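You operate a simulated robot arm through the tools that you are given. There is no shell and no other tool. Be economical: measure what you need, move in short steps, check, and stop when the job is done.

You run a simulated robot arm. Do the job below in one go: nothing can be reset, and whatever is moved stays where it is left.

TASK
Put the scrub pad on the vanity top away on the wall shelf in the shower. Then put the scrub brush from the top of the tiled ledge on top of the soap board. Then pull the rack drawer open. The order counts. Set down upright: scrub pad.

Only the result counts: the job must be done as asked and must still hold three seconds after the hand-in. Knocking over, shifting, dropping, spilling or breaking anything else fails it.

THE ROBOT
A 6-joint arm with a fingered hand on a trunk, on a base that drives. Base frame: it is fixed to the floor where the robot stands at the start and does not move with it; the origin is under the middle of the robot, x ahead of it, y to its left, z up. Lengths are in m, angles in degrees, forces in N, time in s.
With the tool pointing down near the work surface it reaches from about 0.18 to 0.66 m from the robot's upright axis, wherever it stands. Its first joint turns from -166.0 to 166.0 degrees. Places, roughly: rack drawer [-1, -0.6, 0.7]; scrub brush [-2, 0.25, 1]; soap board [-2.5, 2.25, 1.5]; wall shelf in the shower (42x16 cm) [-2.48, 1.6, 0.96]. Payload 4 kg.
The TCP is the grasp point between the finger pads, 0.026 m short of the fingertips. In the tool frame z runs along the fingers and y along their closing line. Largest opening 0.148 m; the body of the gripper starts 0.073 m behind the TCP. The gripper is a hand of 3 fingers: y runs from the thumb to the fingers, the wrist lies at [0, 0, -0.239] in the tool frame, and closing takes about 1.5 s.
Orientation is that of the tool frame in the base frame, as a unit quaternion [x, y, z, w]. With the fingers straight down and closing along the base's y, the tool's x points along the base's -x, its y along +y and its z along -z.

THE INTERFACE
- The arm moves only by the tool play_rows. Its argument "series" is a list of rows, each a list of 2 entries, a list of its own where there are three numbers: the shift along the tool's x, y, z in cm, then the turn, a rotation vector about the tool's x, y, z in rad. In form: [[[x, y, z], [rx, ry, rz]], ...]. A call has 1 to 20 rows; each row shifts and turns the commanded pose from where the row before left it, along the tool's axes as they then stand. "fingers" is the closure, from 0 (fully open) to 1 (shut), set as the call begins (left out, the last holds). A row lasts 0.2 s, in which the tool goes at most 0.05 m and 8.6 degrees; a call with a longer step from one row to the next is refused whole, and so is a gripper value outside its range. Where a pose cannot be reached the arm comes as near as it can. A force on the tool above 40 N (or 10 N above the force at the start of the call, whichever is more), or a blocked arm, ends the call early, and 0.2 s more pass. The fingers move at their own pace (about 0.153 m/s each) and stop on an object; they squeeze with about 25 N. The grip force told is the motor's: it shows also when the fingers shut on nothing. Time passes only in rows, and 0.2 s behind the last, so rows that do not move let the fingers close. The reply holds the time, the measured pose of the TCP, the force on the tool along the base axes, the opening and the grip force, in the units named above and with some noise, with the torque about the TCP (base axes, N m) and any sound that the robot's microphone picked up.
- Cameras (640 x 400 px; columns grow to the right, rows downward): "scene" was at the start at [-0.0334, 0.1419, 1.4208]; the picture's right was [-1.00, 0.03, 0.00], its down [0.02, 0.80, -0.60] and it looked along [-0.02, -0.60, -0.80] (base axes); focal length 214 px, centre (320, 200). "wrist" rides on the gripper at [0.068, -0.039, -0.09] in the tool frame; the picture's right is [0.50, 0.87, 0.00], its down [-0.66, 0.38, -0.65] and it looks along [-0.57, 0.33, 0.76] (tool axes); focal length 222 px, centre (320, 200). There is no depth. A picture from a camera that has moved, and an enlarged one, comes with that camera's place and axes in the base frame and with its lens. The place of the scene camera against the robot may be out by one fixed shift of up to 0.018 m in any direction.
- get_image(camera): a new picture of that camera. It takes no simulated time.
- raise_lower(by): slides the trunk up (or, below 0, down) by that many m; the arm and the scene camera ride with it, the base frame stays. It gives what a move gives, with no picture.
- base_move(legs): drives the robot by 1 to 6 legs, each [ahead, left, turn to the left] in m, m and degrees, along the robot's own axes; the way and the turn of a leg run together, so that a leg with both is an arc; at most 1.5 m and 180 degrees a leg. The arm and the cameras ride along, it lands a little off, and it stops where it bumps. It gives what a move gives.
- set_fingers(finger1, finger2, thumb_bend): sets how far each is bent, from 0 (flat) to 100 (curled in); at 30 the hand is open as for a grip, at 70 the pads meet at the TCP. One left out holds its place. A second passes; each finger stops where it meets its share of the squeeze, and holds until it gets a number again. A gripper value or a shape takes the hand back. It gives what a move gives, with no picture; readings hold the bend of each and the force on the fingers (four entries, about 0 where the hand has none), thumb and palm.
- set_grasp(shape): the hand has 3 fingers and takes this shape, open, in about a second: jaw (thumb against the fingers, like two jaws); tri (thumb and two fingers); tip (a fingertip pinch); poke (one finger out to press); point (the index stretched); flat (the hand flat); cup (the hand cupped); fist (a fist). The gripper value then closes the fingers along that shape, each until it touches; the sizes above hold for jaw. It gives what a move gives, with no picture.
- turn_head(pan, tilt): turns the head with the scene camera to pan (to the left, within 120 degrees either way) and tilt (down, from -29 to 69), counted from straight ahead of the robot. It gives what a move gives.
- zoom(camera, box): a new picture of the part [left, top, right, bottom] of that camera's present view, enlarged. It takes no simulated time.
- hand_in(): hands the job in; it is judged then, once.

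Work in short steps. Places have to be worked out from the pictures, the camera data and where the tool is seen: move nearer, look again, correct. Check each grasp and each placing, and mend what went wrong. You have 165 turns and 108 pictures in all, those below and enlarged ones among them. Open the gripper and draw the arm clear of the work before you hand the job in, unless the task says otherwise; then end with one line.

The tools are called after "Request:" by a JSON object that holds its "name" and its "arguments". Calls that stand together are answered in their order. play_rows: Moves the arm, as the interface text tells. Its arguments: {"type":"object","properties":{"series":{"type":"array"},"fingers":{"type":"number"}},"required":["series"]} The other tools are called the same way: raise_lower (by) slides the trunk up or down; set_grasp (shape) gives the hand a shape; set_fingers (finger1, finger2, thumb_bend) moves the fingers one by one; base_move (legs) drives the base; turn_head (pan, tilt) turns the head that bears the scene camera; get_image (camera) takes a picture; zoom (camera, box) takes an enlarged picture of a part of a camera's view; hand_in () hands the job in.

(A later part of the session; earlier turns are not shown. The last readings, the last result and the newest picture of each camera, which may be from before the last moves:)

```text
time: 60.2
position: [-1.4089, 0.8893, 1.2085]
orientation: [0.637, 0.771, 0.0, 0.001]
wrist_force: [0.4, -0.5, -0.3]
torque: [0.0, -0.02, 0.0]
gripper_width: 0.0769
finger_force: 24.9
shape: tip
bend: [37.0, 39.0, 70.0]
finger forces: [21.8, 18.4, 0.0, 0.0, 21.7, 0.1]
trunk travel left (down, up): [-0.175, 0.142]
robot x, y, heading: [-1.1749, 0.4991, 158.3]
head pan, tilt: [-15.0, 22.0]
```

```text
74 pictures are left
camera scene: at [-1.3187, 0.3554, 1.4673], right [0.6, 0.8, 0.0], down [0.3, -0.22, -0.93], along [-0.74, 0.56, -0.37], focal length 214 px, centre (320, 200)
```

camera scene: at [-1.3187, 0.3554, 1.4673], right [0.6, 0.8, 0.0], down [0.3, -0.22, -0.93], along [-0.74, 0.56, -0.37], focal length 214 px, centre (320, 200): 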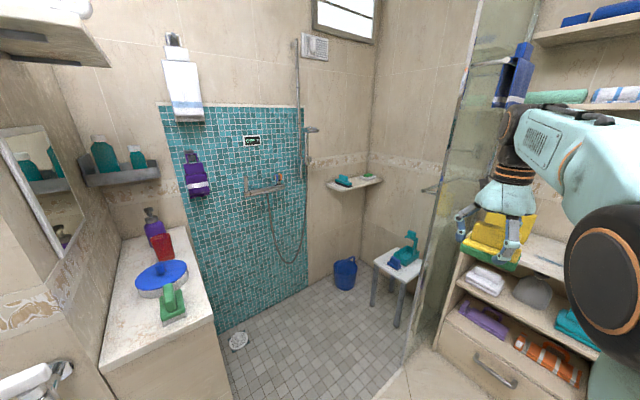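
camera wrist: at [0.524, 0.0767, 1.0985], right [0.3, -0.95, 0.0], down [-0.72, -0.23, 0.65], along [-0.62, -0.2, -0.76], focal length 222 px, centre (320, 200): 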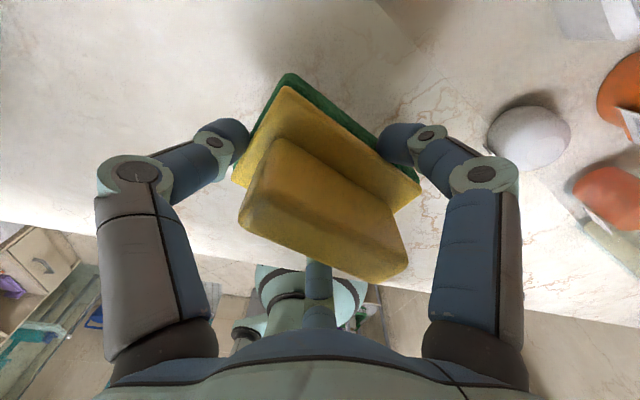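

The hand and pad are clear, with the glass edge at about (-1.68, 1.32) and the ledge corner at (-1.88, 0.39). I'll drive through the opening in two legs.

Request:
{"name": "base_move", "arguments": {"legs": [[0.393, 0.028, 0], [0.717, -0.174, 0]]}}

Request:
{"name": "turn_head", "arguments": {"pan": -30, "tilt": 35}}

Request:
{"name": "get_image", "arguments": {"camera": "scene"}}

Request:
{"name": "get_image", "arguments": {"camera": "wrist"}}

```text
time: 66.4
position: [-2.4138, 1.4358, 1.2084]
orientation: [0.635, 0.773, -0.001, 0.0]
wrist_force: [0.0, 0.3, -0.9]
torque: [-0.04, 0.02, 0.0]
gripper_width: 0.0768
finger_force: 25.1
shape: tip
bend: [37.0, 39.0, 70.0]
finger forces: [21.7, 18.4, 0.0, 0.1, 21.6, 0.1]
trunk travel left (down, up): [-0.175, 0.142]
robot x, y, heading: [-2.18, 1.0474, 158.7]
head pan, tilt: [-15.0, 22.0]
```

```text
time: 67.2
position: [-2.4137, 1.4345, 1.2069]
orientation: [0.635, 0.773, -0.001, 0.001]
wrist_force: [0.1, 0.5, -0.5]
torque: [0.02, 0.04, 0.01]
gripper_width: 0.0771
finger_force: 25.5
shape: tip
bend: [37.0, 39.0, 70.0]
finger forces: [21.6, 18.4, 0.0, 0.1, 21.6, 0.1]
trunk travel left (down, up): [-0.175, 0.142]
robot x, y, heading: [-2.1795, 1.0428, 158.6]
head pan, tilt: [-30.0, 35.0]
```

```text
73 pictures are left
camera scene: at [-2.2999, 0.9155, 1.4467], right [0.78, 0.63, 0.0], down [0.36, -0.45, -0.82], along [-0.51, 0.64, -0.57], focal length 214 px, centre (320, 200)
```

scene: 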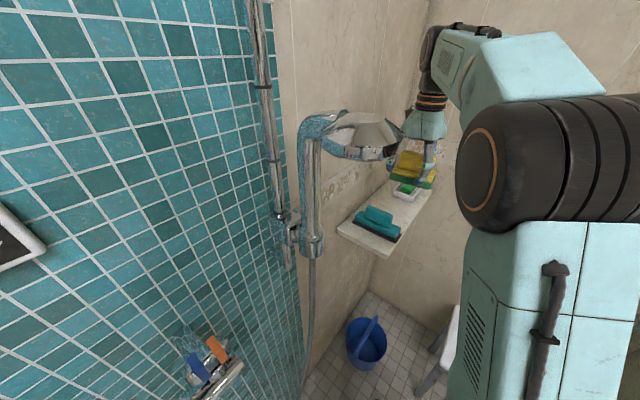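

```text
72 pictures are left
camera wrist: at [-2.465, 1.4933, 1.2981], right [0.75, 0.66, 0.0], down [0.5, -0.57, 0.65], along [0.43, -0.49, -0.76], focal length 222 px, centre (320, 200)
```

wrist: 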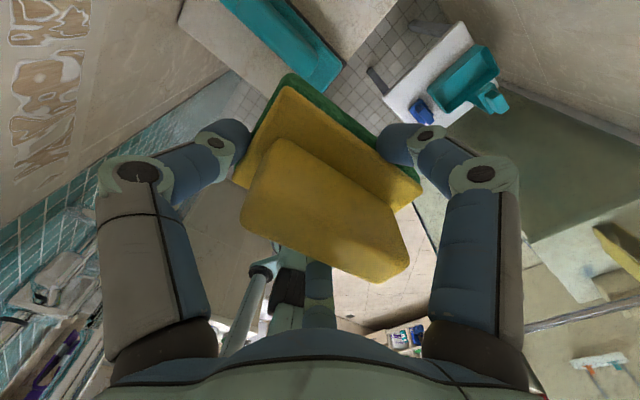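

The pad is held in the hand. The shelf has a teal brush near y≈1.45 and a soap dish near y≈1.71, so I'll zoom to measure the free gap.

Request:
{"name": "zoom", "arguments": {"camera": "scene", "box": [320, 140, 448, 260]}}

```text
3.33 times, centred on (384, 200) of scene
camera zoom: at [-2.2999, 0.9155, 1.4467], right [0.78, 0.63, 0.0], down [0.36, -0.45, -0.82], along [-0.51, 0.64, -0.57], focal length 715 px, centre (107, 200)
```

zoom: 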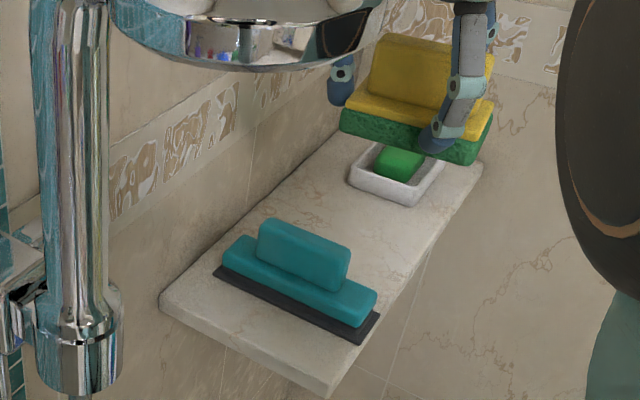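

The gap runs from about y 1.44 to 1.625, with the shelf top near z≈0.99. I'll shift in +y away from the shower head. Then I'll turn the hand to ψ=450° (thumb toward the room) while still away from the wall.

Request:
{"name": "play_rows", "arguments": {"series": [[[4.4, 0.87, 0], [0, 0, 0]], [[4.4, 0.87, 0], [0, 0, 0]], [[0, 0, 0], [0, 0, -0.1473]], [[0, 0, 0], [0, 0, -0.1473]], [[0, 0, 0], [0, 0, -0.1473]], [[0, 0, 0], [0, 0, -0.1473]], [[0, 0, 0], [0, 0, -0.1473]], [[0, 0, 0], [0, 0, -0.1473]], [[0, 0, 0], [0, 0, -0.1473]], [[0, 0, 0], [0, 0, -0.1473]], [[0, 0, 0], [0, 0, -0.1473]], [[0, 0, 0], [0, 0, -0.1473]]]}}

Request:
{"name": "play_rows", "arguments": {"series": [[[0, 0, 0], [0, 0, -0.1473]], [[0, 0, 0], [0, 0, -0.1473]], [[0, 0, 0], [0, 0, -0.1473]], [[0, 0, 0], [0, 0, -0.1473]], [[0, 0, 0], [0, 0, -0.1473]], [[0, 0, 0], [0, 0, -0.1473]], [[0, 0, 0], [0, 0, -0.1473]], [[0, 0, 0], [0, 0, -0.1473]], [[0, 0, 0], [0, 0, -0.1473]], [[0, 0, 0], [0, 0, -0.1473]]]}}

Request:
{"name": "get_image", "arguments": {"camera": "wrist"}}

Request:
{"name": "zoom", "arguments": {"camera": "scene", "box": [300, 60, 460, 260]}}

```text
time: 69.8
position: [-2.4136, 1.5251, 1.2092]
orientation: [-0.051, 0.999, -0.001, 0.001]
wrist_force: [0.0, 0.6, -0.9]
torque: [-0.02, -0.01, 0.02]
gripper_width: 0.0767
finger_force: 25.0
shape: tip
bend: [37.0, 39.0, 70.0]
finger forces: [21.7, 18.3, 0.1, 0.0, 21.4, 0.0]
trunk travel left (down, up): [-0.175, 0.142]
robot x, y, heading: [-2.1802, 1.042, 158.7]
head pan, tilt: [-30.0, 35.0]
```

```text
time: 72.0
position: [-2.4119, 1.5245, 1.208]
orientation: [0.708, -0.706, 0.0, 0.0]
wrist_force: [0.2, -1.1, -0.2]
torque: [0.01, 0.01, -0.02]
gripper_width: 0.0767
finger_force: 24.8
shape: tip
bend: [37.0, 39.0, 70.0]
finger forces: [21.7, 18.6, 0.0, 0.0, 21.3, 0.0]
trunk travel left (down, up): [-0.175, 0.142]
robot x, y, heading: [-2.1805, 1.0455, 158.8]
head pan, tilt: [-30.0, 35.0]
```

```text
70 pictures are left
camera wrist: at [-2.3739, 1.4567, 1.2984], right [-0.86, -0.5, 0.0], down [-0.38, 0.65, 0.65], along [-0.33, 0.57, -0.76], focal length 222 px, centre (320, 200)
```

wrist: 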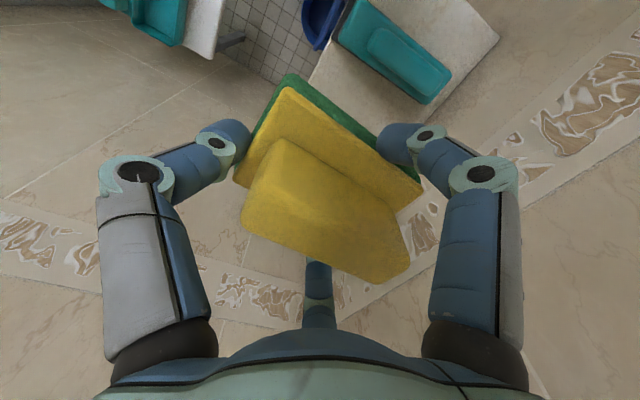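

```text
2.00 times, centred on (380, 160) of scene
camera zoom: at [-2.2998, 0.9155, 1.4467], right [0.78, 0.62, 0.0], down [0.36, -0.45, -0.82], along [-0.51, 0.64, -0.57], focal length 429 px, centre (200, 280)
```

zoom: 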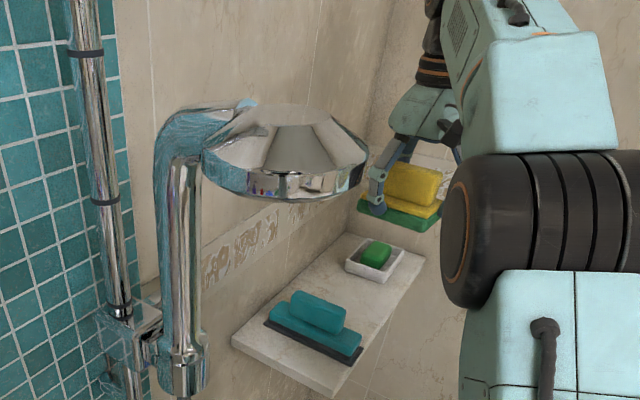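

Combining the views, the shelf top is at z≈0.96 and the free gap spans y 1.48–1.68. I'll move the hand over (-2.47, 1.573) and lower to z≈1.07.

Request:
{"name": "play_rows", "arguments": {"series": [[[-2.4, 2.9, 0], [0, 0, 0]], [[-2.4, 2.9, 0], [0, 0, 0]], [[0, 0, 4.5], [0, 0, 0]], [[0, 0, 4.5], [0, 0, 0]], [[0, 0, 4.5], [0, 0, 0]]]}}

Request:
{"name": "get_image", "arguments": {"camera": "wrist"}}

Request:
{"name": "zoom", "arguments": {"camera": "scene", "box": [340, 130, 460, 250]}}

```text
time: 73.2
position: [-2.4505, 1.5479, 1.0592]
orientation: [0.708, -0.707, -0.001, -0.001]
wrist_force: [0.1, -0.8, -0.1]
torque: [0.0, -0.02, 0.01]
gripper_width: 0.0767
finger_force: 24.7
shape: tip
bend: [37.0, 39.0, 70.0]
finger forces: [21.7, 18.5, 0.0, 0.0, 21.0, 0.1]
out of reach, approached as far as the arm can: row 1, 2
trunk travel left (down, up): [-0.175, 0.142]
robot x, y, heading: [-2.1786, 1.0468, 158.7]
head pan, tilt: [-30.0, 35.0]
```

```text
68 pictures are left
camera wrist: at [-2.4112, 1.4786, 1.1492], right [-0.87, -0.5, 0.0], down [-0.38, 0.65, 0.65], along [-0.33, 0.57, -0.76], focal length 222 px, centre (320, 200)
```

wrist: 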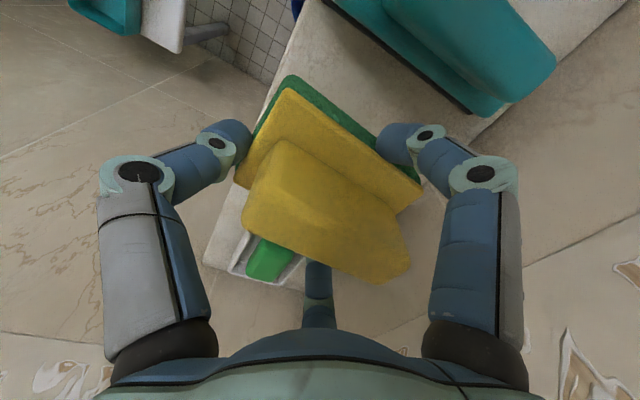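

```text
3.33 times, centred on (400, 190) of scene
camera zoom: at [-2.3, 0.9159, 1.4467], right [0.78, 0.62, 0.0], down [0.36, -0.45, -0.82], along [-0.51, 0.64, -0.57], focal length 715 px, centre (53, 233)
```

zoom: 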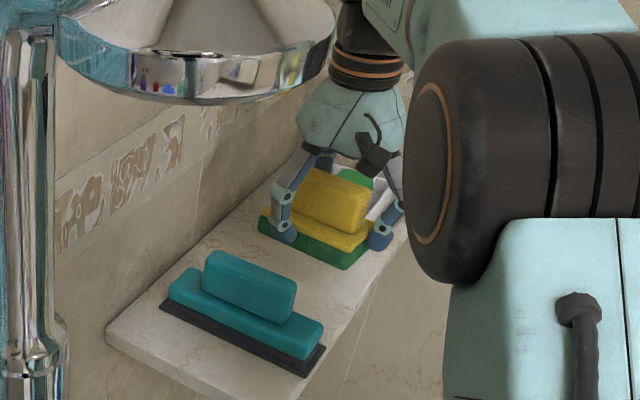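

The wrist limit stopped the hand at (-2.45, 1.548). I'll rise 6 cm, shift the base slightly in +x to relieve the wrist, and retry.

Request:
{"name": "play_rows", "arguments": {"series": [[[0, 0, -3], [0, 0, 0]], [[0, 0, -3], [0, 0, 0]]]}}

Request:
{"name": "base_move", "arguments": {"legs": [[-0.1, -0.01, 0]]}}

```text
time: 73.8
position: [-2.4528, 1.5488, 1.1169]
orientation: [0.707, -0.707, 0.001, 0.0]
wrist_force: [-1.0, 0.2, -1.2]
torque: [0.01, 0.0, 0.0]
gripper_width: 0.0759
finger_force: 24.4
shape: tip
bend: [37.0, 39.0, 70.0]
finger forces: [21.7, 18.6, 0.0, 0.0, 21.0, 0.0]
trunk travel left (down, up): [-0.175, 0.142]
robot x, y, heading: [-2.1785, 1.0429, 158.5]
head pan, tilt: [-30.0, 35.0]
```

```text
time: 74.9
position: [-2.3565, 1.5222, 1.1174]
orientation: [0.708, -0.706, -0.001, 0.001]
wrist_force: [0.7, 0.4, -0.2]
torque: [-0.02, 0.01, -0.03]
gripper_width: 0.0763
finger_force: 24.9
shape: tip
bend: [37.0, 39.0, 70.0]
finger forces: [21.7, 18.5, 0.0, 0.0, 20.9, 0.0]
trunk travel left (down, up): [-0.175, 0.142]
robot x, y, heading: [-2.0859, 1.0211, 158.5]
head pan, tilt: [-30.0, 35.0]
```

Base shifted cleanly. I'll move to the target above the gap.

Request:
{"name": "play_rows", "arguments": {"series": [[[-1.7, 3.78, 0], [0, 0, 0]], [[-1.7, 3.78, 0], [0, 0, 0]], [[-1.7, 3.78, 0], [0, 0, 0]], [[0, 0, 3], [0, 0, 0]], [[0, 0, 3], [0, 0, 0]]]}}

Request:
{"name": "get_image", "arguments": {"camera": "wrist"}}

Request:
{"name": "zoom", "arguments": {"camera": "scene", "box": [320, 120, 460, 250]}}

```text
time: 76.1
position: [-2.4297, 1.5351, 1.0421]
orientation: [0.708, -0.707, 0.0, 0.0]
wrist_force: [0.5, 0.3, -0.5]
torque: [0.01, -0.02, -0.03]
gripper_width: 0.076
finger_force: 25.6
shape: tip
bend: [37.0, 39.0, 70.0]
finger forces: [21.6, 18.5, 0.0, 0.1, 20.8, 0.1]
out of reach, approached as far as the arm can: row 2, 3
trunk travel left (down, up): [-0.175, 0.142]
robot x, y, heading: [-2.084, 1.0181, 158.7]
head pan, tilt: [-30.0, 35.0]
```

```text
66 pictures are left
camera wrist: at [-2.3907, 1.4659, 1.1319], right [-0.87, -0.5, 0.0], down [-0.38, 0.65, 0.65], along [-0.33, 0.57, -0.76], focal length 222 px, centre (320, 200)
```

wrist: 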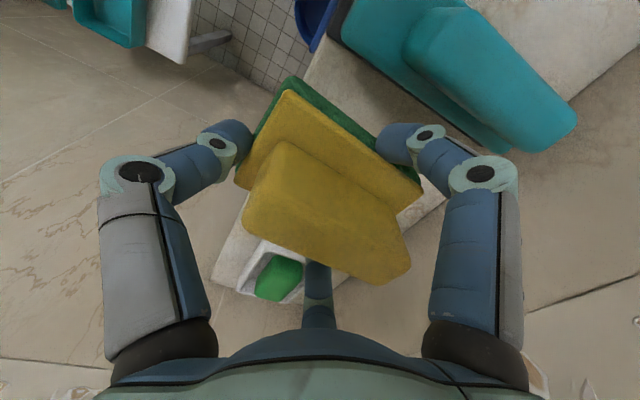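

```text
3.08 times, centred on (390, 185) of scene
camera zoom: at [-2.205, 0.8895, 1.4467], right [0.78, 0.62, 0.0], down [0.36, -0.45, -0.82], along [-0.51, 0.64, -0.57], focal length 660 px, centre (105, 246)
```

zoom: 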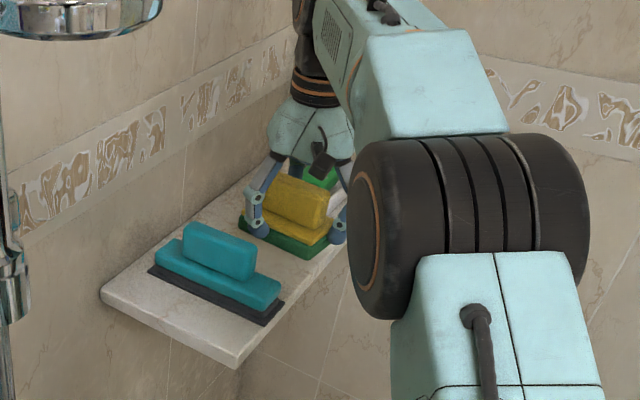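

It stopped short again. I'll rise a little, relax the yaw by about 14°, and retry toward the target to see whether the wrist is the limit.

Request:
{"name": "play_rows", "arguments": {"series": [[[0, 0, -4], [0, 0, 0]], [[0, 0, 0], [0, 0, 0.12]], [[0, 0, 0], [0, 0, 0.12]], [[-2.76, 2.95, 0], [0, 0, 0]], [[-1.2, 1.5, 0], [0, 0, 0]]]}}

```text
time: 77.3
position: [-2.4371, 1.5486, 1.065]
orientation: [-0.617, 0.787, 0.001, -0.001]
wrist_force: [-0.5, -0.7, -0.9]
torque: [-0.02, 0.0, 0.01]
gripper_width: 0.0756
finger_force: 25.6
shape: tip
bend: [37.0, 39.0, 70.0]
finger forces: [21.6, 18.7, 0.1, 0.0, 20.8, 0.1]
out of reach, approached as far as the arm can: row 4, 5
trunk travel left (down, up): [-0.175, 0.142]
robot x, y, heading: [-2.0873, 1.0192, 158.7]
head pan, tilt: [-30.0, 35.0]
```

It's a reach limit of about 0.63 m, so I'll rise slightly and bring the base 7 cm nearer.

Request:
{"name": "play_rows", "arguments": {"series": [[[0, 0, -3], [0, 0, 0]]]}}

Request:
{"name": "base_move", "arguments": {"legs": [[0.054, -0.043, 0]]}}

Request:
{"name": "get_image", "arguments": {"camera": "wrist"}}

```text
time: 77.7
position: [-2.4282, 1.5396, 1.0899]
orientation: [-0.618, 0.786, 0.001, 0.0]
wrist_force: [0.1, 0.1, -1.1]
torque: [-0.01, 0.02, 0.0]
gripper_width: 0.0756
finger_force: 25.0
shape: tip
bend: [37.0, 39.0, 70.0]
finger forces: [21.6, 18.6, 0.0, 0.1, 20.5, 0.0]
out of reach, approached as far as the arm can: row 1
trunk travel left (down, up): [-0.175, 0.142]
robot x, y, heading: [-2.0799, 1.0208, 158.6]
head pan, tilt: [-30.0, 35.0]
```

```text
time: 78.8
position: [-2.4652, 1.6011, 1.0884]
orientation: [-0.617, 0.787, 0.001, 0.0]
wrist_force: [0.2, -0.4, -1.0]
torque: [-0.03, 0.0, -0.04]
gripper_width: 0.0756
finger_force: 24.9
shape: tip
bend: [37.0, 39.0, 70.0]
finger forces: [21.7, 18.7, 0.0, 0.1, 20.6, 0.1]
trunk travel left (down, up): [-0.175, 0.142]
robot x, y, heading: [-2.1239, 1.0777, 158.5]
head pan, tilt: [-30.0, 35.0]
```

```text
64 pictures are left
camera wrist: at [-2.4433, 1.5253, 1.1784], right [-0.96, -0.28, 0.0], down [-0.21, 0.73, 0.65], along [-0.18, 0.63, -0.76], focal length 222 px, centre (320, 200)
```

wrist: 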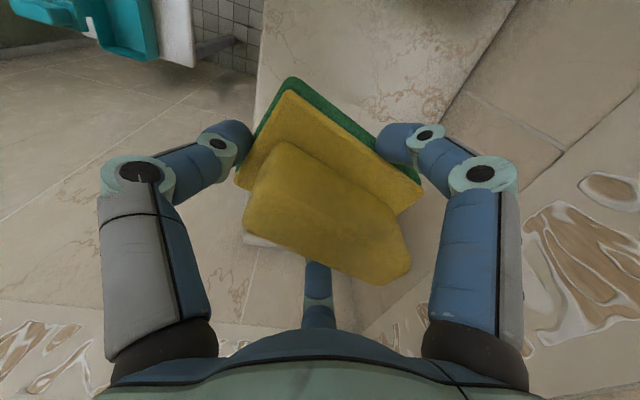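

Now the hand is over the shelf. I'll nudge −3 cm in y to the gap centre and lower a bit, then check.

Request:
{"name": "play_rows", "arguments": {"series": [[[3.2, 0, 0], [0, 0, 0]], [[0, 0, 2.5], [0, 0, 0]], [[0, 0, 2], [0, 0, 0]]]}}

Request:
{"name": "get_image", "arguments": {"camera": "wrist"}}

Request:
{"name": "zoom", "arguments": {"camera": "scene", "box": [320, 120, 460, 250]}}

```text
time: 79.6
position: [-2.4708, 1.5663, 1.044]
orientation: [-0.616, 0.788, 0.002, 0.001]
wrist_force: [-0.8, 0.9, -0.2]
torque: [0.02, -0.02, -0.01]
gripper_width: 0.0754
finger_force: 24.8
shape: tip
bend: [37.0, 39.0, 70.0]
finger forces: [21.6, 18.8, 0.0, 0.0, 20.5, 0.0]
trunk travel left (down, up): [-0.175, 0.142]
robot x, y, heading: [-2.1212, 1.0774, 158.5]
head pan, tilt: [-30.0, 35.0]
```

```text
63 pictures are left
camera wrist: at [-2.4499, 1.4909, 1.1343], right [-0.96, -0.28, 0.0], down [-0.21, 0.73, 0.65], along [-0.18, 0.63, -0.76], focal length 222 px, centre (320, 200)
```

wrist: 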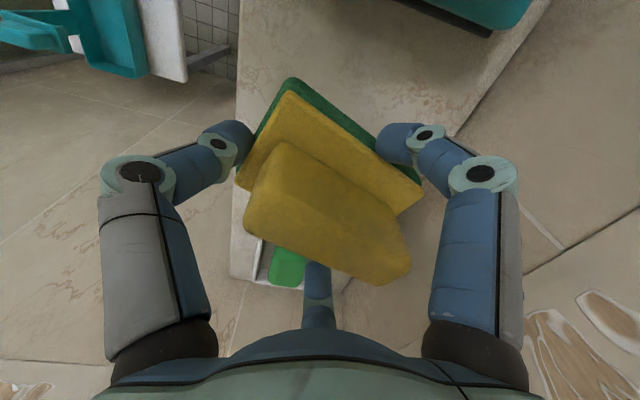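

```text
3.08 times, centred on (390, 185) of scene
camera zoom: at [-2.2414, 0.948, 1.4467], right [0.78, 0.62, 0.0], down [0.36, -0.45, -0.82], along [-0.51, 0.64, -0.57], focal length 660 px, centre (105, 246)
```

zoom: 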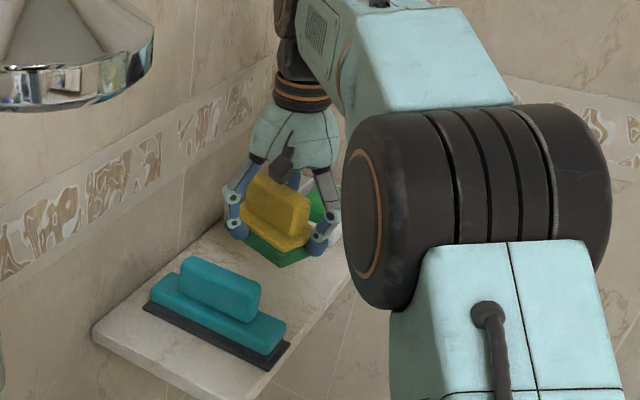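

Clearances look balanced, about 3 cm either side. I'll lower in small steps and watch the force for contact.

Request:
{"name": "play_rows", "arguments": {"series": [[[0, 0, 0.7], [0, 0, 0]], [[0, 0, 0.7], [0, 0, 0]], [[0, 0, 0], [0, 0, 0]]]}}

Request:
{"name": "get_image", "arguments": {"camera": "wrist"}}

Request:
{"name": "zoom", "arguments": {"camera": "scene", "box": [350, 140, 420, 210]}}

```text
time: 80.4
position: [-2.4711, 1.5686, 1.0293]
orientation: [-0.616, 0.787, 0.0, 0.001]
wrist_force: [-0.5, -0.4, -0.8]
torque: [-0.03, -0.03, 0.02]
gripper_width: 0.0754
finger_force: 25.0
shape: tip
bend: [37.0, 39.0, 70.0]
finger forces: [21.7, 18.7, 0.0, 0.1, 20.4, 0.1]
trunk travel left (down, up): [-0.175, 0.142]
robot x, y, heading: [-2.122, 1.0761, 158.3]
head pan, tilt: [-30.0, 35.0]
```

```text
61 pictures are left
camera wrist: at [-2.4503, 1.4934, 1.1192], right [-0.96, -0.28, 0.0], down [-0.21, 0.73, 0.65], along [-0.18, 0.63, -0.76], focal length 222 px, centre (320, 200)
```

wrist: 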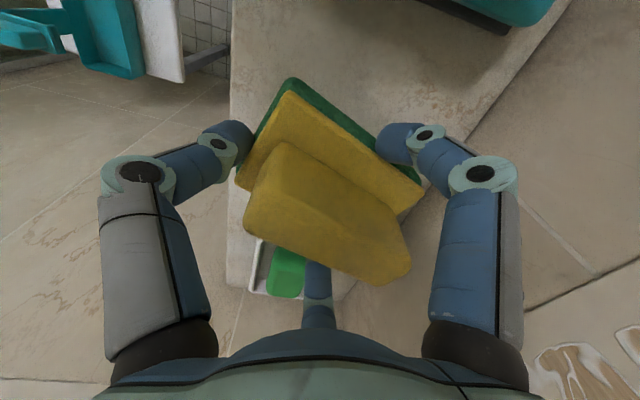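

```text
5.71 times, centred on (385, 175) of scene
camera zoom: at [-2.2415, 0.9483, 1.4467], right [0.78, 0.62, 0.0], down [0.36, -0.45, -0.82], along [-0.51, 0.64, -0.57], focal length 1226 px, centre (-51, 343)
```

zoom: 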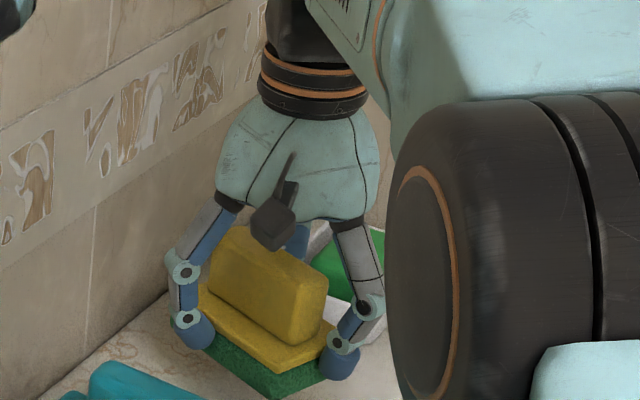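

No contact yet. I'll keep lowering.

Request:
{"name": "play_rows", "arguments": {"series": [[[0, 0, 0.5], [0, 0, 0]], [[0, 0, 0.5], [0, 0, 0]], [[0, 0, 0], [0, 0, 0]]]}}

Request:
{"name": "play_rows", "arguments": {"series": [[[0, 0, 0.4], [0, 0, 0]], [[0, 0, 0], [0, 0, 0]]]}}

Request:
{"name": "play_rows", "arguments": {"series": [[[0, 0, 0.4], [0, 0, 0]], [[0, 0, 0], [0, 0, 0]]]}}

```text
time: 81.2
position: [-2.4694, 1.5688, 1.02]
orientation: [-0.617, 0.787, -0.001, 0.0]
wrist_force: [-0.1, -0.7, -0.8]
torque: [0.02, -0.01, 0.03]
gripper_width: 0.0753
finger_force: 24.8
shape: tip
bend: [37.0, 39.0, 70.0]
finger forces: [21.6, 18.6, 0.0, 0.0, 20.4, 0.0]
trunk travel left (down, up): [-0.175, 0.142]
robot x, y, heading: [-2.1214, 1.0763, 158.2]
head pan, tilt: [-30.0, 35.0]
```

```text
time: 81.8
position: [-2.472, 1.5681, 1.0148]
orientation: [-0.617, 0.787, 0.0, 0.0]
wrist_force: [0.2, 0.9, -0.5]
torque: [0.01, 0.01, 0.03]
gripper_width: 0.0752
finger_force: 24.7
shape: tip
bend: [37.0, 39.0, 70.0]
finger forces: [21.6, 18.7, 0.0, 0.1, 20.4, 0.0]
trunk travel left (down, up): [-0.175, 0.142]
robot x, y, heading: [-2.1218, 1.0778, 158.5]
head pan, tilt: [-30.0, 35.0]
```

```text
time: 82.4
position: [-2.4722, 1.5686, 1.0125]
orientation: [-0.616, 0.788, 0.0, 0.0]
wrist_force: [0.9, 0.0, -0.7]
torque: [0.0, 0.0, 0.01]
gripper_width: 0.0752
finger_force: 25.4
shape: tip
bend: [37.0, 39.0, 70.0]
finger forces: [21.6, 18.6, 0.1, 0.1, 20.4, 0.1]
trunk travel left (down, up): [-0.175, 0.142]
robot x, y, heading: [-2.1209, 1.0766, 158.4]
head pan, tilt: [-30.0, 35.0]
```

Still no contact, so I'll zoom in to see the gap under the pad.

Request:
{"name": "zoom", "arguments": {"camera": "scene", "box": [350, 150, 420, 220]}}

Request:
{"name": "play_rows", "arguments": {"series": [[[0, 0, 0.4], [0, 0, 0]], [[0, 0, 0], [0, 0, 0]]]}}

Request:
{"name": "play_rows", "arguments": {"series": [[[0, 0, 0.4], [0, 0, 0]], [[0, 0, 0], [0, 0, 0]]]}}

```text
5.71 times, centred on (385, 185) of scene
camera zoom: at [-2.2415, 0.9483, 1.4467], right [0.78, 0.62, 0.0], down [0.36, -0.45, -0.82], along [-0.51, 0.64, -0.57], focal length 1226 px, centre (-51, 286)
```

zoom: 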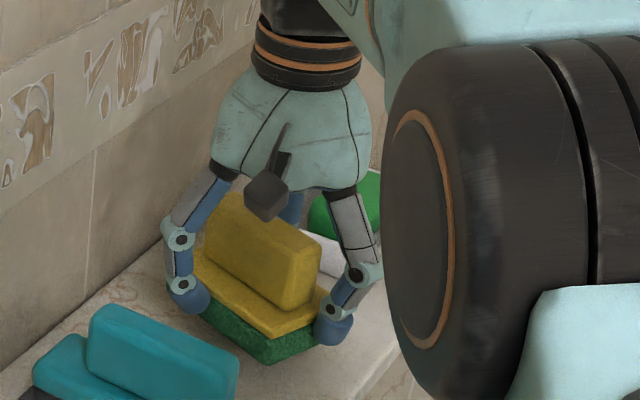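

```text
time: 83.0
position: [-2.472, 1.5675, 1.0076]
orientation: [-0.617, 0.787, 0.0, -0.001]
wrist_force: [-0.9, 0.0, -0.5]
torque: [-0.01, -0.03, 0.01]
gripper_width: 0.0752
finger_force: 25.3
shape: tip
bend: [37.0, 39.0, 70.0]
finger forces: [21.6, 18.5, 0.1, 0.1, 20.4, 0.0]
trunk travel left (down, up): [-0.175, 0.142]
robot x, y, heading: [-2.121, 1.0776, 158.3]
head pan, tilt: [-30.0, 35.0]
```

```text
time: 83.6
position: [-2.4717, 1.5693, 1.0049]
orientation: [-0.616, 0.788, 0.0, 0.0]
wrist_force: [-0.3, 0.0, -1.1]
torque: [0.03, 0.02, 0.01]
gripper_width: 0.0752
finger_force: 24.6
shape: tip
bend: [37.0, 39.0, 70.0]
finger forces: [21.7, 18.7, 0.0, 0.0, 20.5, 0.0]
trunk travel left (down, up): [-0.175, 0.142]
robot x, y, heading: [-2.1183, 1.0766, 158.4]
head pan, tilt: [-30.0, 35.0]
```

No contact yet at TCP 1.005, so I continue with small steps.

Request:
{"name": "play_rows", "arguments": {"series": [[[0, 0, 0.4], [0, 0, 0]], [[0, 0, 0], [0, 0, 0]]]}}

Request:
{"name": "play_rows", "arguments": {"series": [[[0, 0, 0.4], [0, 0, 0]], [[0, 0, 0], [0, 0, 0]]]}}

Request:
{"name": "get_image", "arguments": {"camera": "wrist"}}

```text
time: 84.2
position: [-2.4721, 1.5686, 0.9993]
orientation: [-0.616, 0.788, -0.001, 0.0]
wrist_force: [-1.3, -0.3, -0.7]
torque: [0.03, 0.01, 0.0]
gripper_width: 0.075
finger_force: 24.6
shape: tip
bend: [37.0, 39.0, 70.0]
finger forces: [21.6, 18.6, 0.0, 0.0, 20.4, 0.0]
trunk travel left (down, up): [-0.175, 0.142]
robot x, y, heading: [-2.1185, 1.0776, 158.3]
head pan, tilt: [-30.0, 35.0]
```

```text
time: 84.8
position: [-2.4717, 1.5665, 0.9952]
orientation: [-0.617, 0.787, 0.001, 0.001]
wrist_force: [0.3, 0.4, -1.2]
torque: [0.0, -0.01, 0.03]
gripper_width: 0.0751
finger_force: 25.1
shape: tip
bend: [37.0, 39.0, 70.0]
finger forces: [21.6, 18.7, 0.0, 0.0, 20.4, 0.0]
trunk travel left (down, up): [-0.175, 0.142]
robot x, y, heading: [-2.1202, 1.082, 158.7]
head pan, tilt: [-30.0, 35.0]
```

```text
58 pictures are left
camera wrist: at [-2.4502, 1.4923, 1.0858], right [-0.96, -0.28, 0.0], down [-0.21, 0.73, 0.65], along [-0.18, 0.63, -0.76], focal length 222 px, centre (320, 200)
```

wrist: 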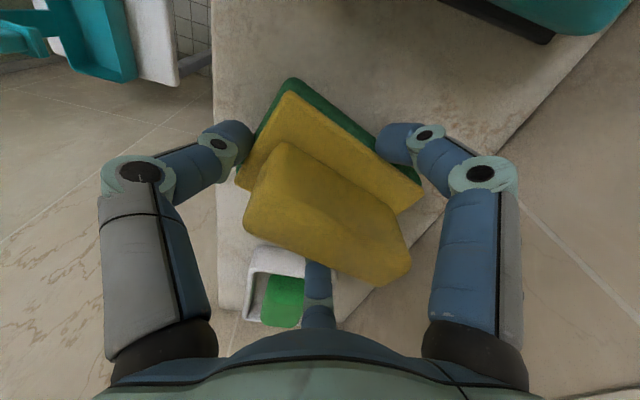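

The far finger is closer to the soap dish than the near one is to the teal brush. I'll shift 1 cm in −y and continue down.

Request:
{"name": "play_rows", "arguments": {"series": [[[1.1, -0.2, 0], [0, 0, 0]], [[0, 0, 0.4], [0, 0, 0]], [[0, 0, 0], [0, 0, 0]]]}}

Request:
{"name": "play_rows", "arguments": {"series": [[[0, 0, 0.4], [0, 0, 0]], [[0, 0, 0], [0, 0, 0]]]}}

Request:
{"name": "zoom", "arguments": {"camera": "scene", "box": [350, 150, 420, 220]}}

```text
time: 85.6
position: [-2.4722, 1.5567, 0.9922]
orientation: [-0.616, 0.788, 0.0, 0.0]
wrist_force: [0.2, 0.2, -0.5]
torque: [-0.02, 0.01, 0.0]
gripper_width: 0.0751
finger_force: 25.5
shape: tip
bend: [37.0, 39.0, 70.0]
finger forces: [21.6, 18.7, 0.0, 0.1, 20.4, 0.0]
trunk travel left (down, up): [-0.175, 0.142]
robot x, y, heading: [-2.1173, 1.0731, 158.5]
head pan, tilt: [-30.0, 35.0]
```

```text
time: 86.2
position: [-2.472, 1.5573, 0.988]
orientation: [-0.616, 0.788, 0.0, 0.0]
wrist_force: [-0.3, -0.1, 1.4]
torque: [-0.05, -0.01, 0.01]
gripper_width: 0.0751
finger_force: 25.4
shape: tip
bend: [37.0, 39.0, 70.0]
finger forces: [21.9, 18.8, 0.0, 0.0, 20.5, 0.0]
trunk travel left (down, up): [-0.175, 0.142]
robot x, y, heading: [-2.1202, 1.0757, 158.3]
head pan, tilt: [-30.0, 35.0]
```

```text
5.71 times, centred on (385, 185) of scene
camera zoom: at [-2.2414, 0.9482, 1.4467], right [0.78, 0.62, 0.0], down [0.36, -0.45, -0.82], along [-0.51, 0.64, -0.57], focal length 1226 px, centre (-51, 286)
```

zoom: 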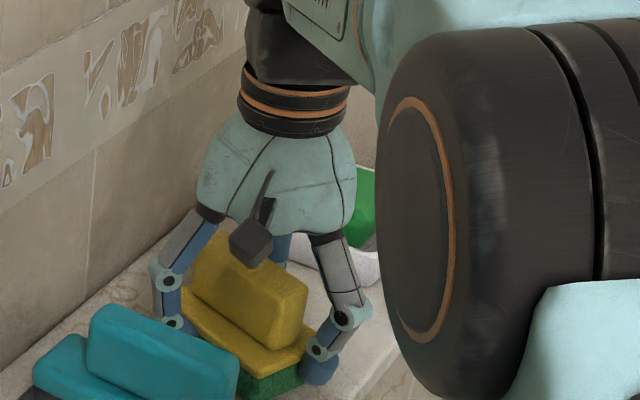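

A slight upward force appears at z 0.988, so one more small step should confirm contact.

Request:
{"name": "play_rows", "arguments": {"series": [[[0, 0, 0.3], [0, 0, 0]], [[0, 0, 0], [0, 0, 0]]]}}

```text
time: 86.8
position: [-2.4727, 1.5567, 0.9871]
orientation: [-0.617, 0.787, 0.003, 0.001]
wrist_force: [-0.1, 0.0, 20.6]
torque: [-0.14, -0.1, -0.05]
gripper_width: 0.0751
finger_force: 24.7
shape: tip
bend: [37.0, 39.0, 69.0]
finger forces: [24.3, 20.5, 0.1, 0.0, 23.1, 0.1]
trunk travel left (down, up): [-0.175, 0.142]
robot x, y, heading: [-2.1251, 1.0757, 158.4]
head pan, tilt: [-30.0, 35.0]
```

The pad is down. I'll back off 2 mm and release gently with individual fingers so nothing nearby is brushed.

Request:
{"name": "play_rows", "arguments": {"series": [[[0, 0, -0.25], [0, 0, 0]], [[0, 0, 0], [0, 0, 0]]]}}

Request:
{"name": "set_fingers", "arguments": {"thumb_bend": 58, "finger1": 33, "finger2": 34}}

Request:
{"name": "get_image", "arguments": {"camera": "wrist"}}

Request:
{"name": "zoom", "arguments": {"camera": "scene", "box": [350, 150, 420, 220]}}

```text
time: 87.4
position: [-2.4717, 1.5576, 0.9879]
orientation: [-0.616, 0.787, 0.0, 0.0]
wrist_force: [1.4, -0.6, 9.5]
torque: [0.0, -0.05, 0.0]
gripper_width: 0.0751
finger_force: 25.0
shape: tip
bend: [37.0, 39.0, 69.0]
finger forces: [23.7, 20.2, 0.0, 0.1, 23.6, 0.0]
trunk travel left (down, up): [-0.175, 0.142]
robot x, y, heading: [-2.1155, 1.0773, 158.6]
head pan, tilt: [-30.0, 35.0]
```

```text
time: 88.4
position: [-2.4726, 1.5569, 0.9874]
orientation: [-0.616, 0.787, 0.0, 0.0]
wrist_force: [0.4, 1.2, 0.7]
torque: [-0.02, -0.01, 0.01]
gripper_width: 0.0812
finger_force: 0.1
shape: fingers
bend: [33.0, 34.0, 57.0]
finger forces: [0.0, 0.0, 0.0, 0.1, 0.0, 0.1]
trunk travel left (down, up): [-0.175, 0.142]
robot x, y, heading: [-2.116, 1.0747, 158.4]
head pan, tilt: [-30.0, 35.0]
```

```text
56 pictures are left
camera wrist: at [-2.4514, 1.482, 1.0778], right [-0.96, -0.28, 0.0], down [-0.21, 0.73, 0.65], along [-0.18, 0.63, -0.76], focal length 222 px, centre (320, 200)
```

wrist: 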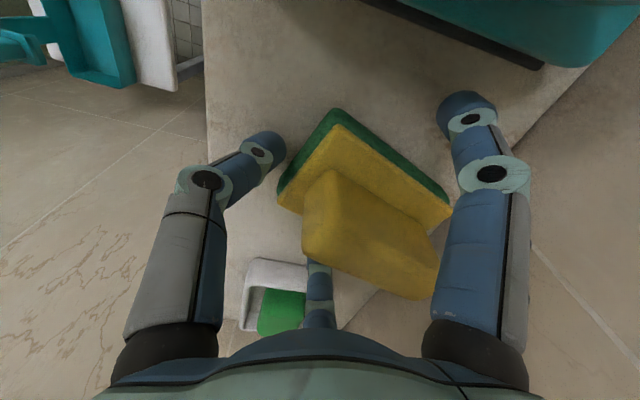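

```text
5.71 times, centred on (385, 185) of scene
camera zoom: at [-2.2415, 0.9483, 1.4467], right [0.78, 0.62, 0.0], down [0.36, -0.45, -0.82], along [-0.51, 0.64, -0.57], focal length 1226 px, centre (-51, 286)
```

zoom: 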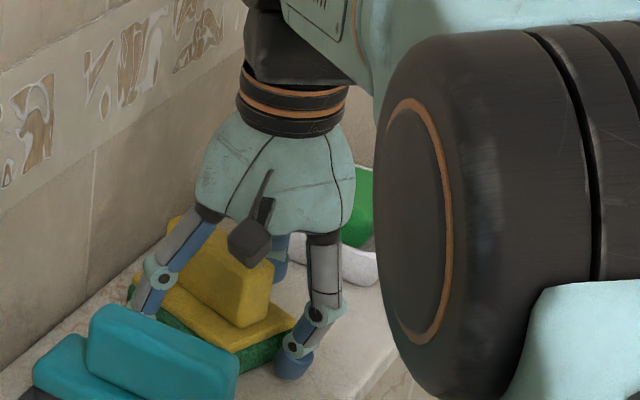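

Released, with the pad flat on the shelf. I'll lift straight up and check.

Request:
{"name": "play_rows", "arguments": {"series": [[[0, 0, -1], [0, 0, 0]], [[0, 0, -2], [0, 0, 0]], [[0, 0, -3], [0, 0, 0]], [[0, 0, -4], [0, 0, 0]], [[0, 0, -4], [0, 0, 0]], [[0, 0, -4], [0, 0, 0]]]}}

Request:
{"name": "zoom", "arguments": {"camera": "scene", "box": [320, 120, 460, 250]}}

Request:
{"name": "get_image", "arguments": {"camera": "wrist"}}

```text
time: 89.8
position: [-2.463, 1.5498, 1.1629]
orientation: [-0.616, 0.788, 0.0, 0.0]
wrist_force: [-0.4, 0.0, -0.1]
torque: [0.01, 0.0, 0.0]
gripper_width: 0.081
finger_force: 0.0
shape: fingers
bend: [33.0, 34.0, 57.0]
finger forces: [0.0, 0.0, 0.0, 0.1, 0.0, 0.0]
out of reach, approached as far as the arm can: row 6
trunk travel left (down, up): [-0.175, 0.142]
robot x, y, heading: [-2.1186, 1.078, 158.2]
head pan, tilt: [-30.0, 35.0]
```

```text
3.08 times, centred on (390, 185) of scene
camera zoom: at [-2.2404, 0.9469, 1.4467], right [0.78, 0.62, 0.0], down [0.36, -0.45, -0.82], along [-0.51, 0.64, -0.57], focal length 660 px, centre (105, 246)
```

zoom: 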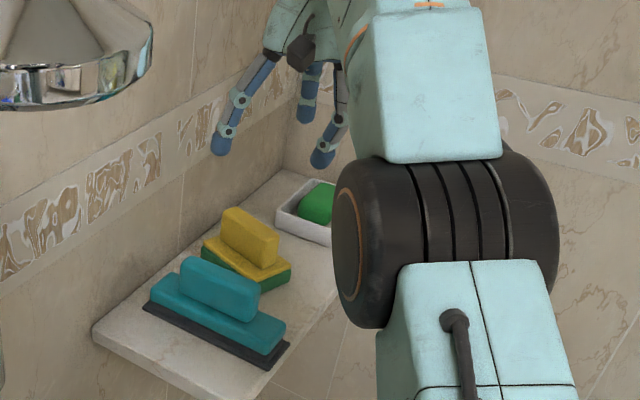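

```text
53 pictures are left
camera wrist: at [-2.4428, 1.4744, 1.2523], right [-0.96, -0.28, 0.0], down [-0.21, 0.73, 0.65], along [-0.18, 0.63, -0.76], focal length 222 px, centre (320, 200)
```

wrist: 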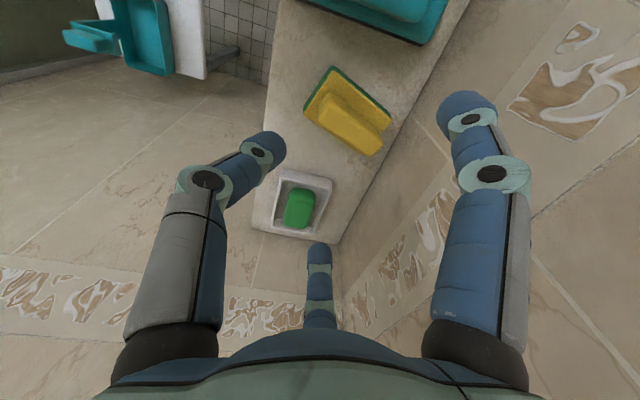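

The pad stands upright on the shelf. Now I'll find the soap board by looking toward (-2.5, 2.25, 1.5).

Request:
{"name": "turn_head", "arguments": {"pan": -55, "tilt": 5}}

Request:
{"name": "get_image", "arguments": {"camera": "scene"}}

```text
time: 90.7
position: [-2.4649, 1.551, 1.1613]
orientation: [-0.616, 0.787, -0.001, 0.0]
wrist_force: [-0.2, 0.0, 0.4]
torque: [0.0, 0.0, 0.02]
gripper_width: 0.0809
finger_force: 0.1
shape: fingers
bend: [33.0, 34.0, 57.0]
finger forces: [0.0, 0.0, 0.0, 0.0, 0.0, 0.0]
trunk travel left (down, up): [-0.175, 0.142]
robot x, y, heading: [-2.1213, 1.0751, 158.7]
head pan, tilt: [-55.0, 5.0]
```

```text
52 pictures are left
camera scene: at [-2.2082, 0.9687, 1.4948], right [0.97, 0.23, 0.0], down [0.02, -0.09, -1.0], along [-0.23, 0.97, -0.09], focal length 214 px, centre (320, 200)
```

scene: 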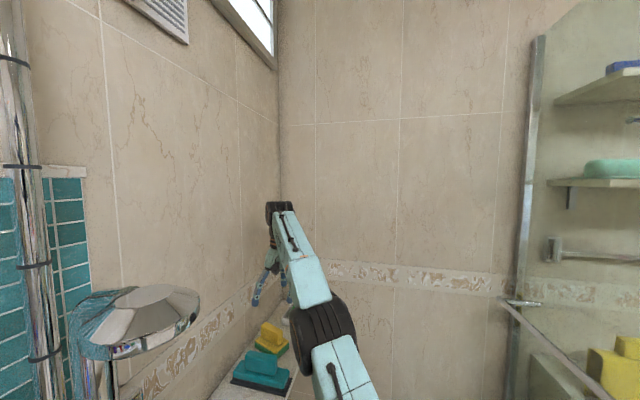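

That wall is bare, so the soap board is likely beyond it in the next room. Next comes the brush. I'll back out of the shower the way I came, to about (-1.45, 0.6).

Request:
{"name": "base_move", "arguments": {"legs": [[-0.798, 0.198, 0]]}}

Request:
{"name": "turn_head", "arguments": {"pan": 55, "tilt": 35}}

Request:
{"name": "get_image", "arguments": {"camera": "scene"}}

```text
time: 95.1
position: [-1.8064, 1.0784, 1.1612]
orientation: [-0.617, 0.787, 0.0, -0.001]
wrist_force: [0.6, -0.1, 0.8]
torque: [-0.01, 0.05, -0.01]
gripper_width: 0.0811
finger_force: 0.1
shape: fingers
bend: [33.0, 34.0, 57.0]
finger forces: [0.0, 0.1, 0.0, 0.1, 0.0, 0.0]
trunk travel left (down, up): [-0.175, 0.142]
robot x, y, heading: [-1.4612, 0.6036, 158.7]
head pan, tilt: [-55.0, 5.0]
```

```text
time: 96.9
position: [-1.8058, 1.0792, 1.1617]
orientation: [-0.617, 0.787, 0.0, 0.0]
wrist_force: [0.1, 0.1, 0.6]
torque: [0.03, 0.0, 0.01]
gripper_width: 0.0811
finger_force: 0.1
shape: fingers
bend: [33.0, 34.0, 57.0]
finger forces: [0.0, 0.0, 0.0, 0.0, 0.0, 0.1]
trunk travel left (down, up): [-0.175, 0.142]
robot x, y, heading: [-1.4573, 0.609, 158.6]
head pan, tilt: [55.0, 35.0]
```

```text
51 pictures are left
camera scene: at [-1.6003, 0.3579, 1.4467], right [-0.55, 0.83, 0.0], down [0.48, 0.32, -0.82], along [-0.68, -0.45, -0.57], focal length 214 px, centre (320, 200)
```

scene: 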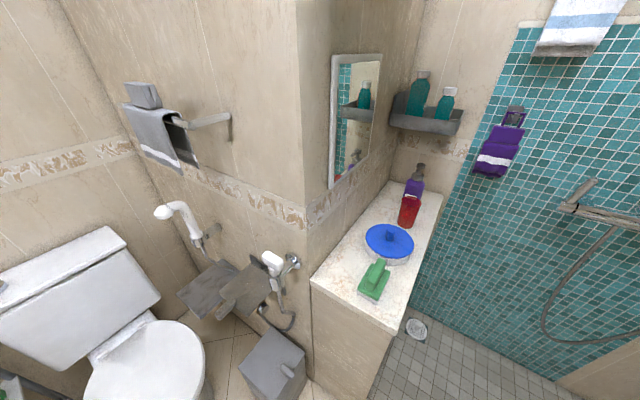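

Request:
{"name": "zoom", "arguments": {"camera": "scene", "box": [320, 190, 448, 310]}}

```text
3.33 times, centred on (384, 250) of scene
camera zoom: at [-1.6003, 0.3579, 1.4467], right [-0.55, 0.83, 0.0], down [0.48, 0.32, -0.82], along [-0.68, -0.45, -0.57], focal length 715 px, centre (107, 33)
```

zoom: 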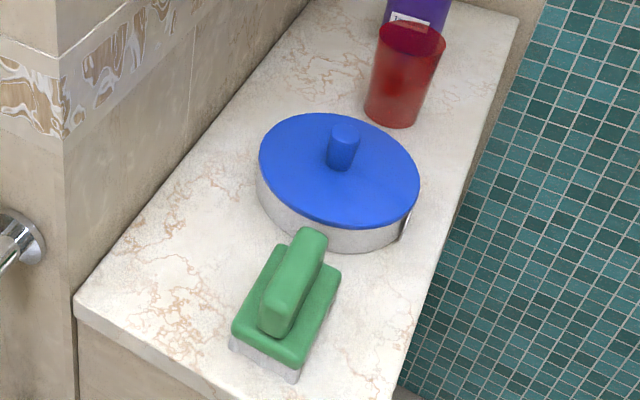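

The green scrub brush with the ridge handle lies along x at about (-1.93, 0.297), just in front of a blue-lidded dish. I'll retract and raise the hand, open it, and turn the base left to bring the arm over the ledge.

Request:
{"name": "play_rows", "arguments": {"series": [[[2.6, -3.05, -2.5], [0, 0, 0]], [[2.6, -3.05, -2.5], [0, 0, 0]], [[0, 0, -4], [0, 0, 0]]], "fingers": 0}}

Request:
{"name": "base_move", "arguments": {"legs": [[0, 0, 80]]}}

Request:
{"name": "turn_head", "arguments": {"pan": -25, "tilt": 40}}

Request:
{"name": "get_image", "arguments": {"camera": "scene"}}

```text
time: 97.7
position: [-1.7603, 1.0175, 1.253]
orientation: [-0.617, 0.787, 0.0, -0.001]
wrist_force: [0.4, 0.3, -0.1]
torque: [-0.01, 0.0, 0.02]
gripper_width: 0.1477
finger_force: 0.1
shape: tip
bend: [30.0, 30.0, 30.0]
finger forces: [0.0, 0.0, 0.0, 0.0, 0.1, 0.1]
trunk travel left (down, up): [-0.175, 0.142]
robot x, y, heading: [-1.4594, 0.6014, 158.9]
head pan, tilt: [55.0, 35.0]
```

```text
time: 101.5
position: [-1.9203, 0.3886, 1.2537]
orientation: [0.977, -0.214, -0.001, 0.001]
wrist_force: [0.9, 1.0, 0.1]
torque: [0.02, 0.01, 0.01]
gripper_width: 0.1479
finger_force: 0.1
shape: tip
bend: [30.0, 30.0, 30.0]
finger forces: [0.0, 0.1, 0.1, 0.0, 0.1, 0.0]
trunk travel left (down, up): [-0.175, 0.142]
robot x, y, heading: [-1.4589, 0.6061, -122.3]
head pan, tilt: [55.0, 35.0]
```

```text
time: 103.1
position: [-1.9207, 0.3877, 1.2539]
orientation: [0.977, -0.214, -0.001, 0.001]
wrist_force: [-0.5, 0.3, 0.1]
torque: [0.04, 0.01, -0.01]
gripper_width: 0.1478
finger_force: 0.0
shape: tip
bend: [30.0, 30.0, 30.0]
finger forces: [0.1, 0.0, 0.0, 0.0, 0.1, 0.0]
trunk travel left (down, up): [-0.175, 0.142]
robot x, y, heading: [-1.4581, 0.6079, -122.2]
head pan, tilt: [-25.0, 40.0]
```

```text
49 pictures are left
camera scene: at [-1.3529, 0.4701, 1.4391], right [-0.54, 0.84, 0.0], down [0.54, 0.35, -0.77], along [-0.64, -0.41, -0.64], focal length 214 px, centre (320, 200)
```

scene: 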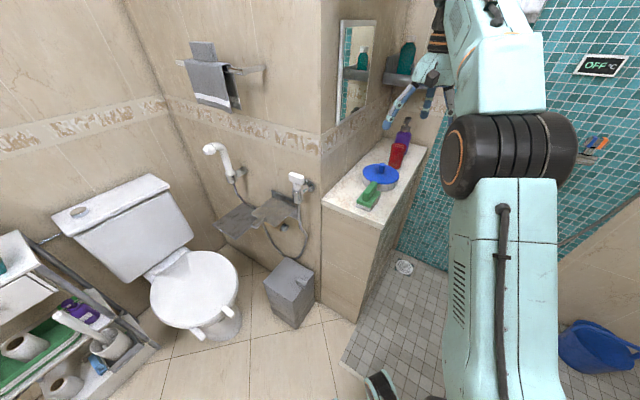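

I'll move the hand over the brush and turn the closing axis along x with the thumb toward the room.

Request:
{"name": "play_rows", "arguments": {"series": [[[1.9, 4.14, 0], [0, 0, 0]], [[1.9, 4.14, 0], [0, 0, 0]], [[0, 0, 0], [0, 0, 0.142]], [[0, 0, 0], [0, 0, 0.142]], [[0, 0, 0], [0, 0, 0.142]], [[0, 0, 0], [0, 0, 0.142]], [[0, 0, 0], [0, 0, 0.142]], [[0, 0, 0], [0, 0, 0.142]], [[0, 0, 0], [0, 0, 0.142]], [[0, 0, 0], [0, 0, 0.142]], [[0, 0, 4], [0, 0, 0]], [[0, 0, 4], [0, 0, 0]], [[0, 0, 4], [0, 0, 0]]]}}

Request:
{"name": "get_image", "arguments": {"camera": "wrist"}}

```text
time: 105.9
position: [-1.9031, 0.3094, 1.1094]
orientation: [0.709, -0.706, 0.0, 0.001]
wrist_force: [-0.8, -0.7, -1.1]
torque: [0.02, 0.0, 0.02]
gripper_width: 0.1479
finger_force: 0.0
shape: tip
bend: [30.0, 30.0, 30.0]
finger forces: [0.0, 0.1, 0.0, 0.0, 0.0, 0.1]
out of reach, approached as far as the arm can: row 1, 2
trunk travel left (down, up): [-0.175, 0.142]
robot x, y, heading: [-1.4598, 0.6016, -122.2]
head pan, tilt: [-25.0, 40.0]
```

```text
48 pictures are left
camera wrist: at [-1.8633, 0.2406, 1.1995], right [-0.86, -0.5, 0.0], down [-0.38, 0.65, 0.65], along [-0.33, 0.56, -0.76], focal length 222 px, centre (320, 200)
```

wrist: 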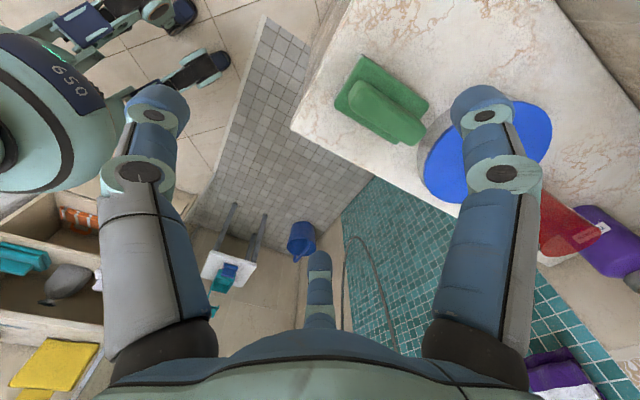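

The brush is at about (-1.953, 0.27). I'll shift over it and look again.

Request:
{"name": "play_rows", "arguments": {"series": [[[3.7, 3.7, 0], [0, 0, 0]], [[0, 0, 2], [0, 0, 0]]]}}

Request:
{"name": "zoom", "arguments": {"camera": "wrist", "box": [200, 0, 520, 240]}}

```text
refused: row 1 steps farther than a row can; nothing moved
```

```text
1.67 times, centred on (360, 120) of wrist
camera zoom: at [-1.8633, 0.2406, 1.1995], right [-0.86, -0.5, 0.0], down [-0.38, 0.65, 0.65], along [-0.33, 0.56, -0.76], focal length 370 px, centre (253, 333)
```

zoom: 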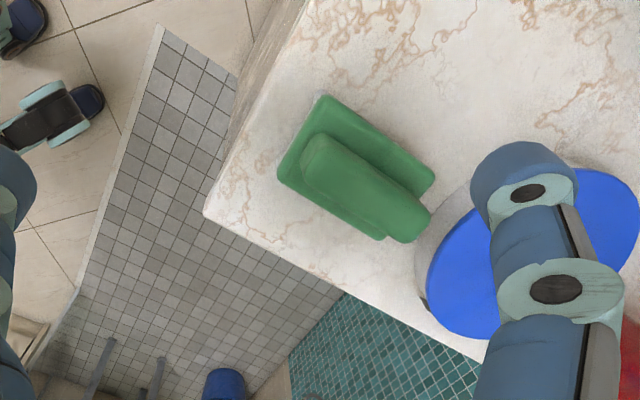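

That step was too long, so I'll split it.

Request:
{"name": "play_rows", "arguments": {"series": [[[1.8, 1.8, 0], [0, 0, 0]], [[1.8, 1.8, 0], [0, 0, 0]], [[0, 0, 2], [0, 0, 0]]]}}

Request:
{"name": "zoom", "arguments": {"camera": "wrist", "box": [200, 0, 520, 240]}}

```text
time: 106.7
position: [-1.9371, 0.2744, 1.092]
orientation: [0.709, -0.706, 0.0, 0.002]
wrist_force: [0.4, 1.2, -1.0]
torque: [0.01, 0.02, 0.0]
gripper_width: 0.1478
finger_force: 0.0
shape: tip
bend: [30.0, 30.0, 30.0]
finger forces: [0.0, 0.1, 0.1, 0.1, 0.0, 0.0]
trunk travel left (down, up): [-0.175, 0.142]
robot x, y, heading: [-1.4609, 0.6074, -122.3]
head pan, tilt: [-25.0, 40.0]
```

```text
1.67 times, centred on (360, 120) of wrist
camera zoom: at [-1.8986, 0.2061, 1.1825], right [-0.86, -0.5, 0.0], down [-0.38, 0.65, 0.65], along [-0.33, 0.56, -0.76], focal length 370 px, centre (253, 333)
```

zoom: 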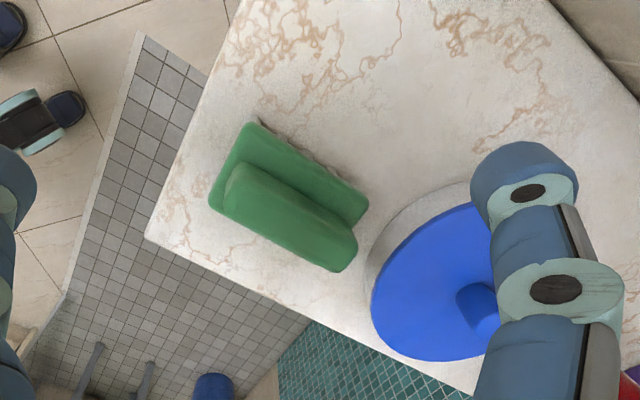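

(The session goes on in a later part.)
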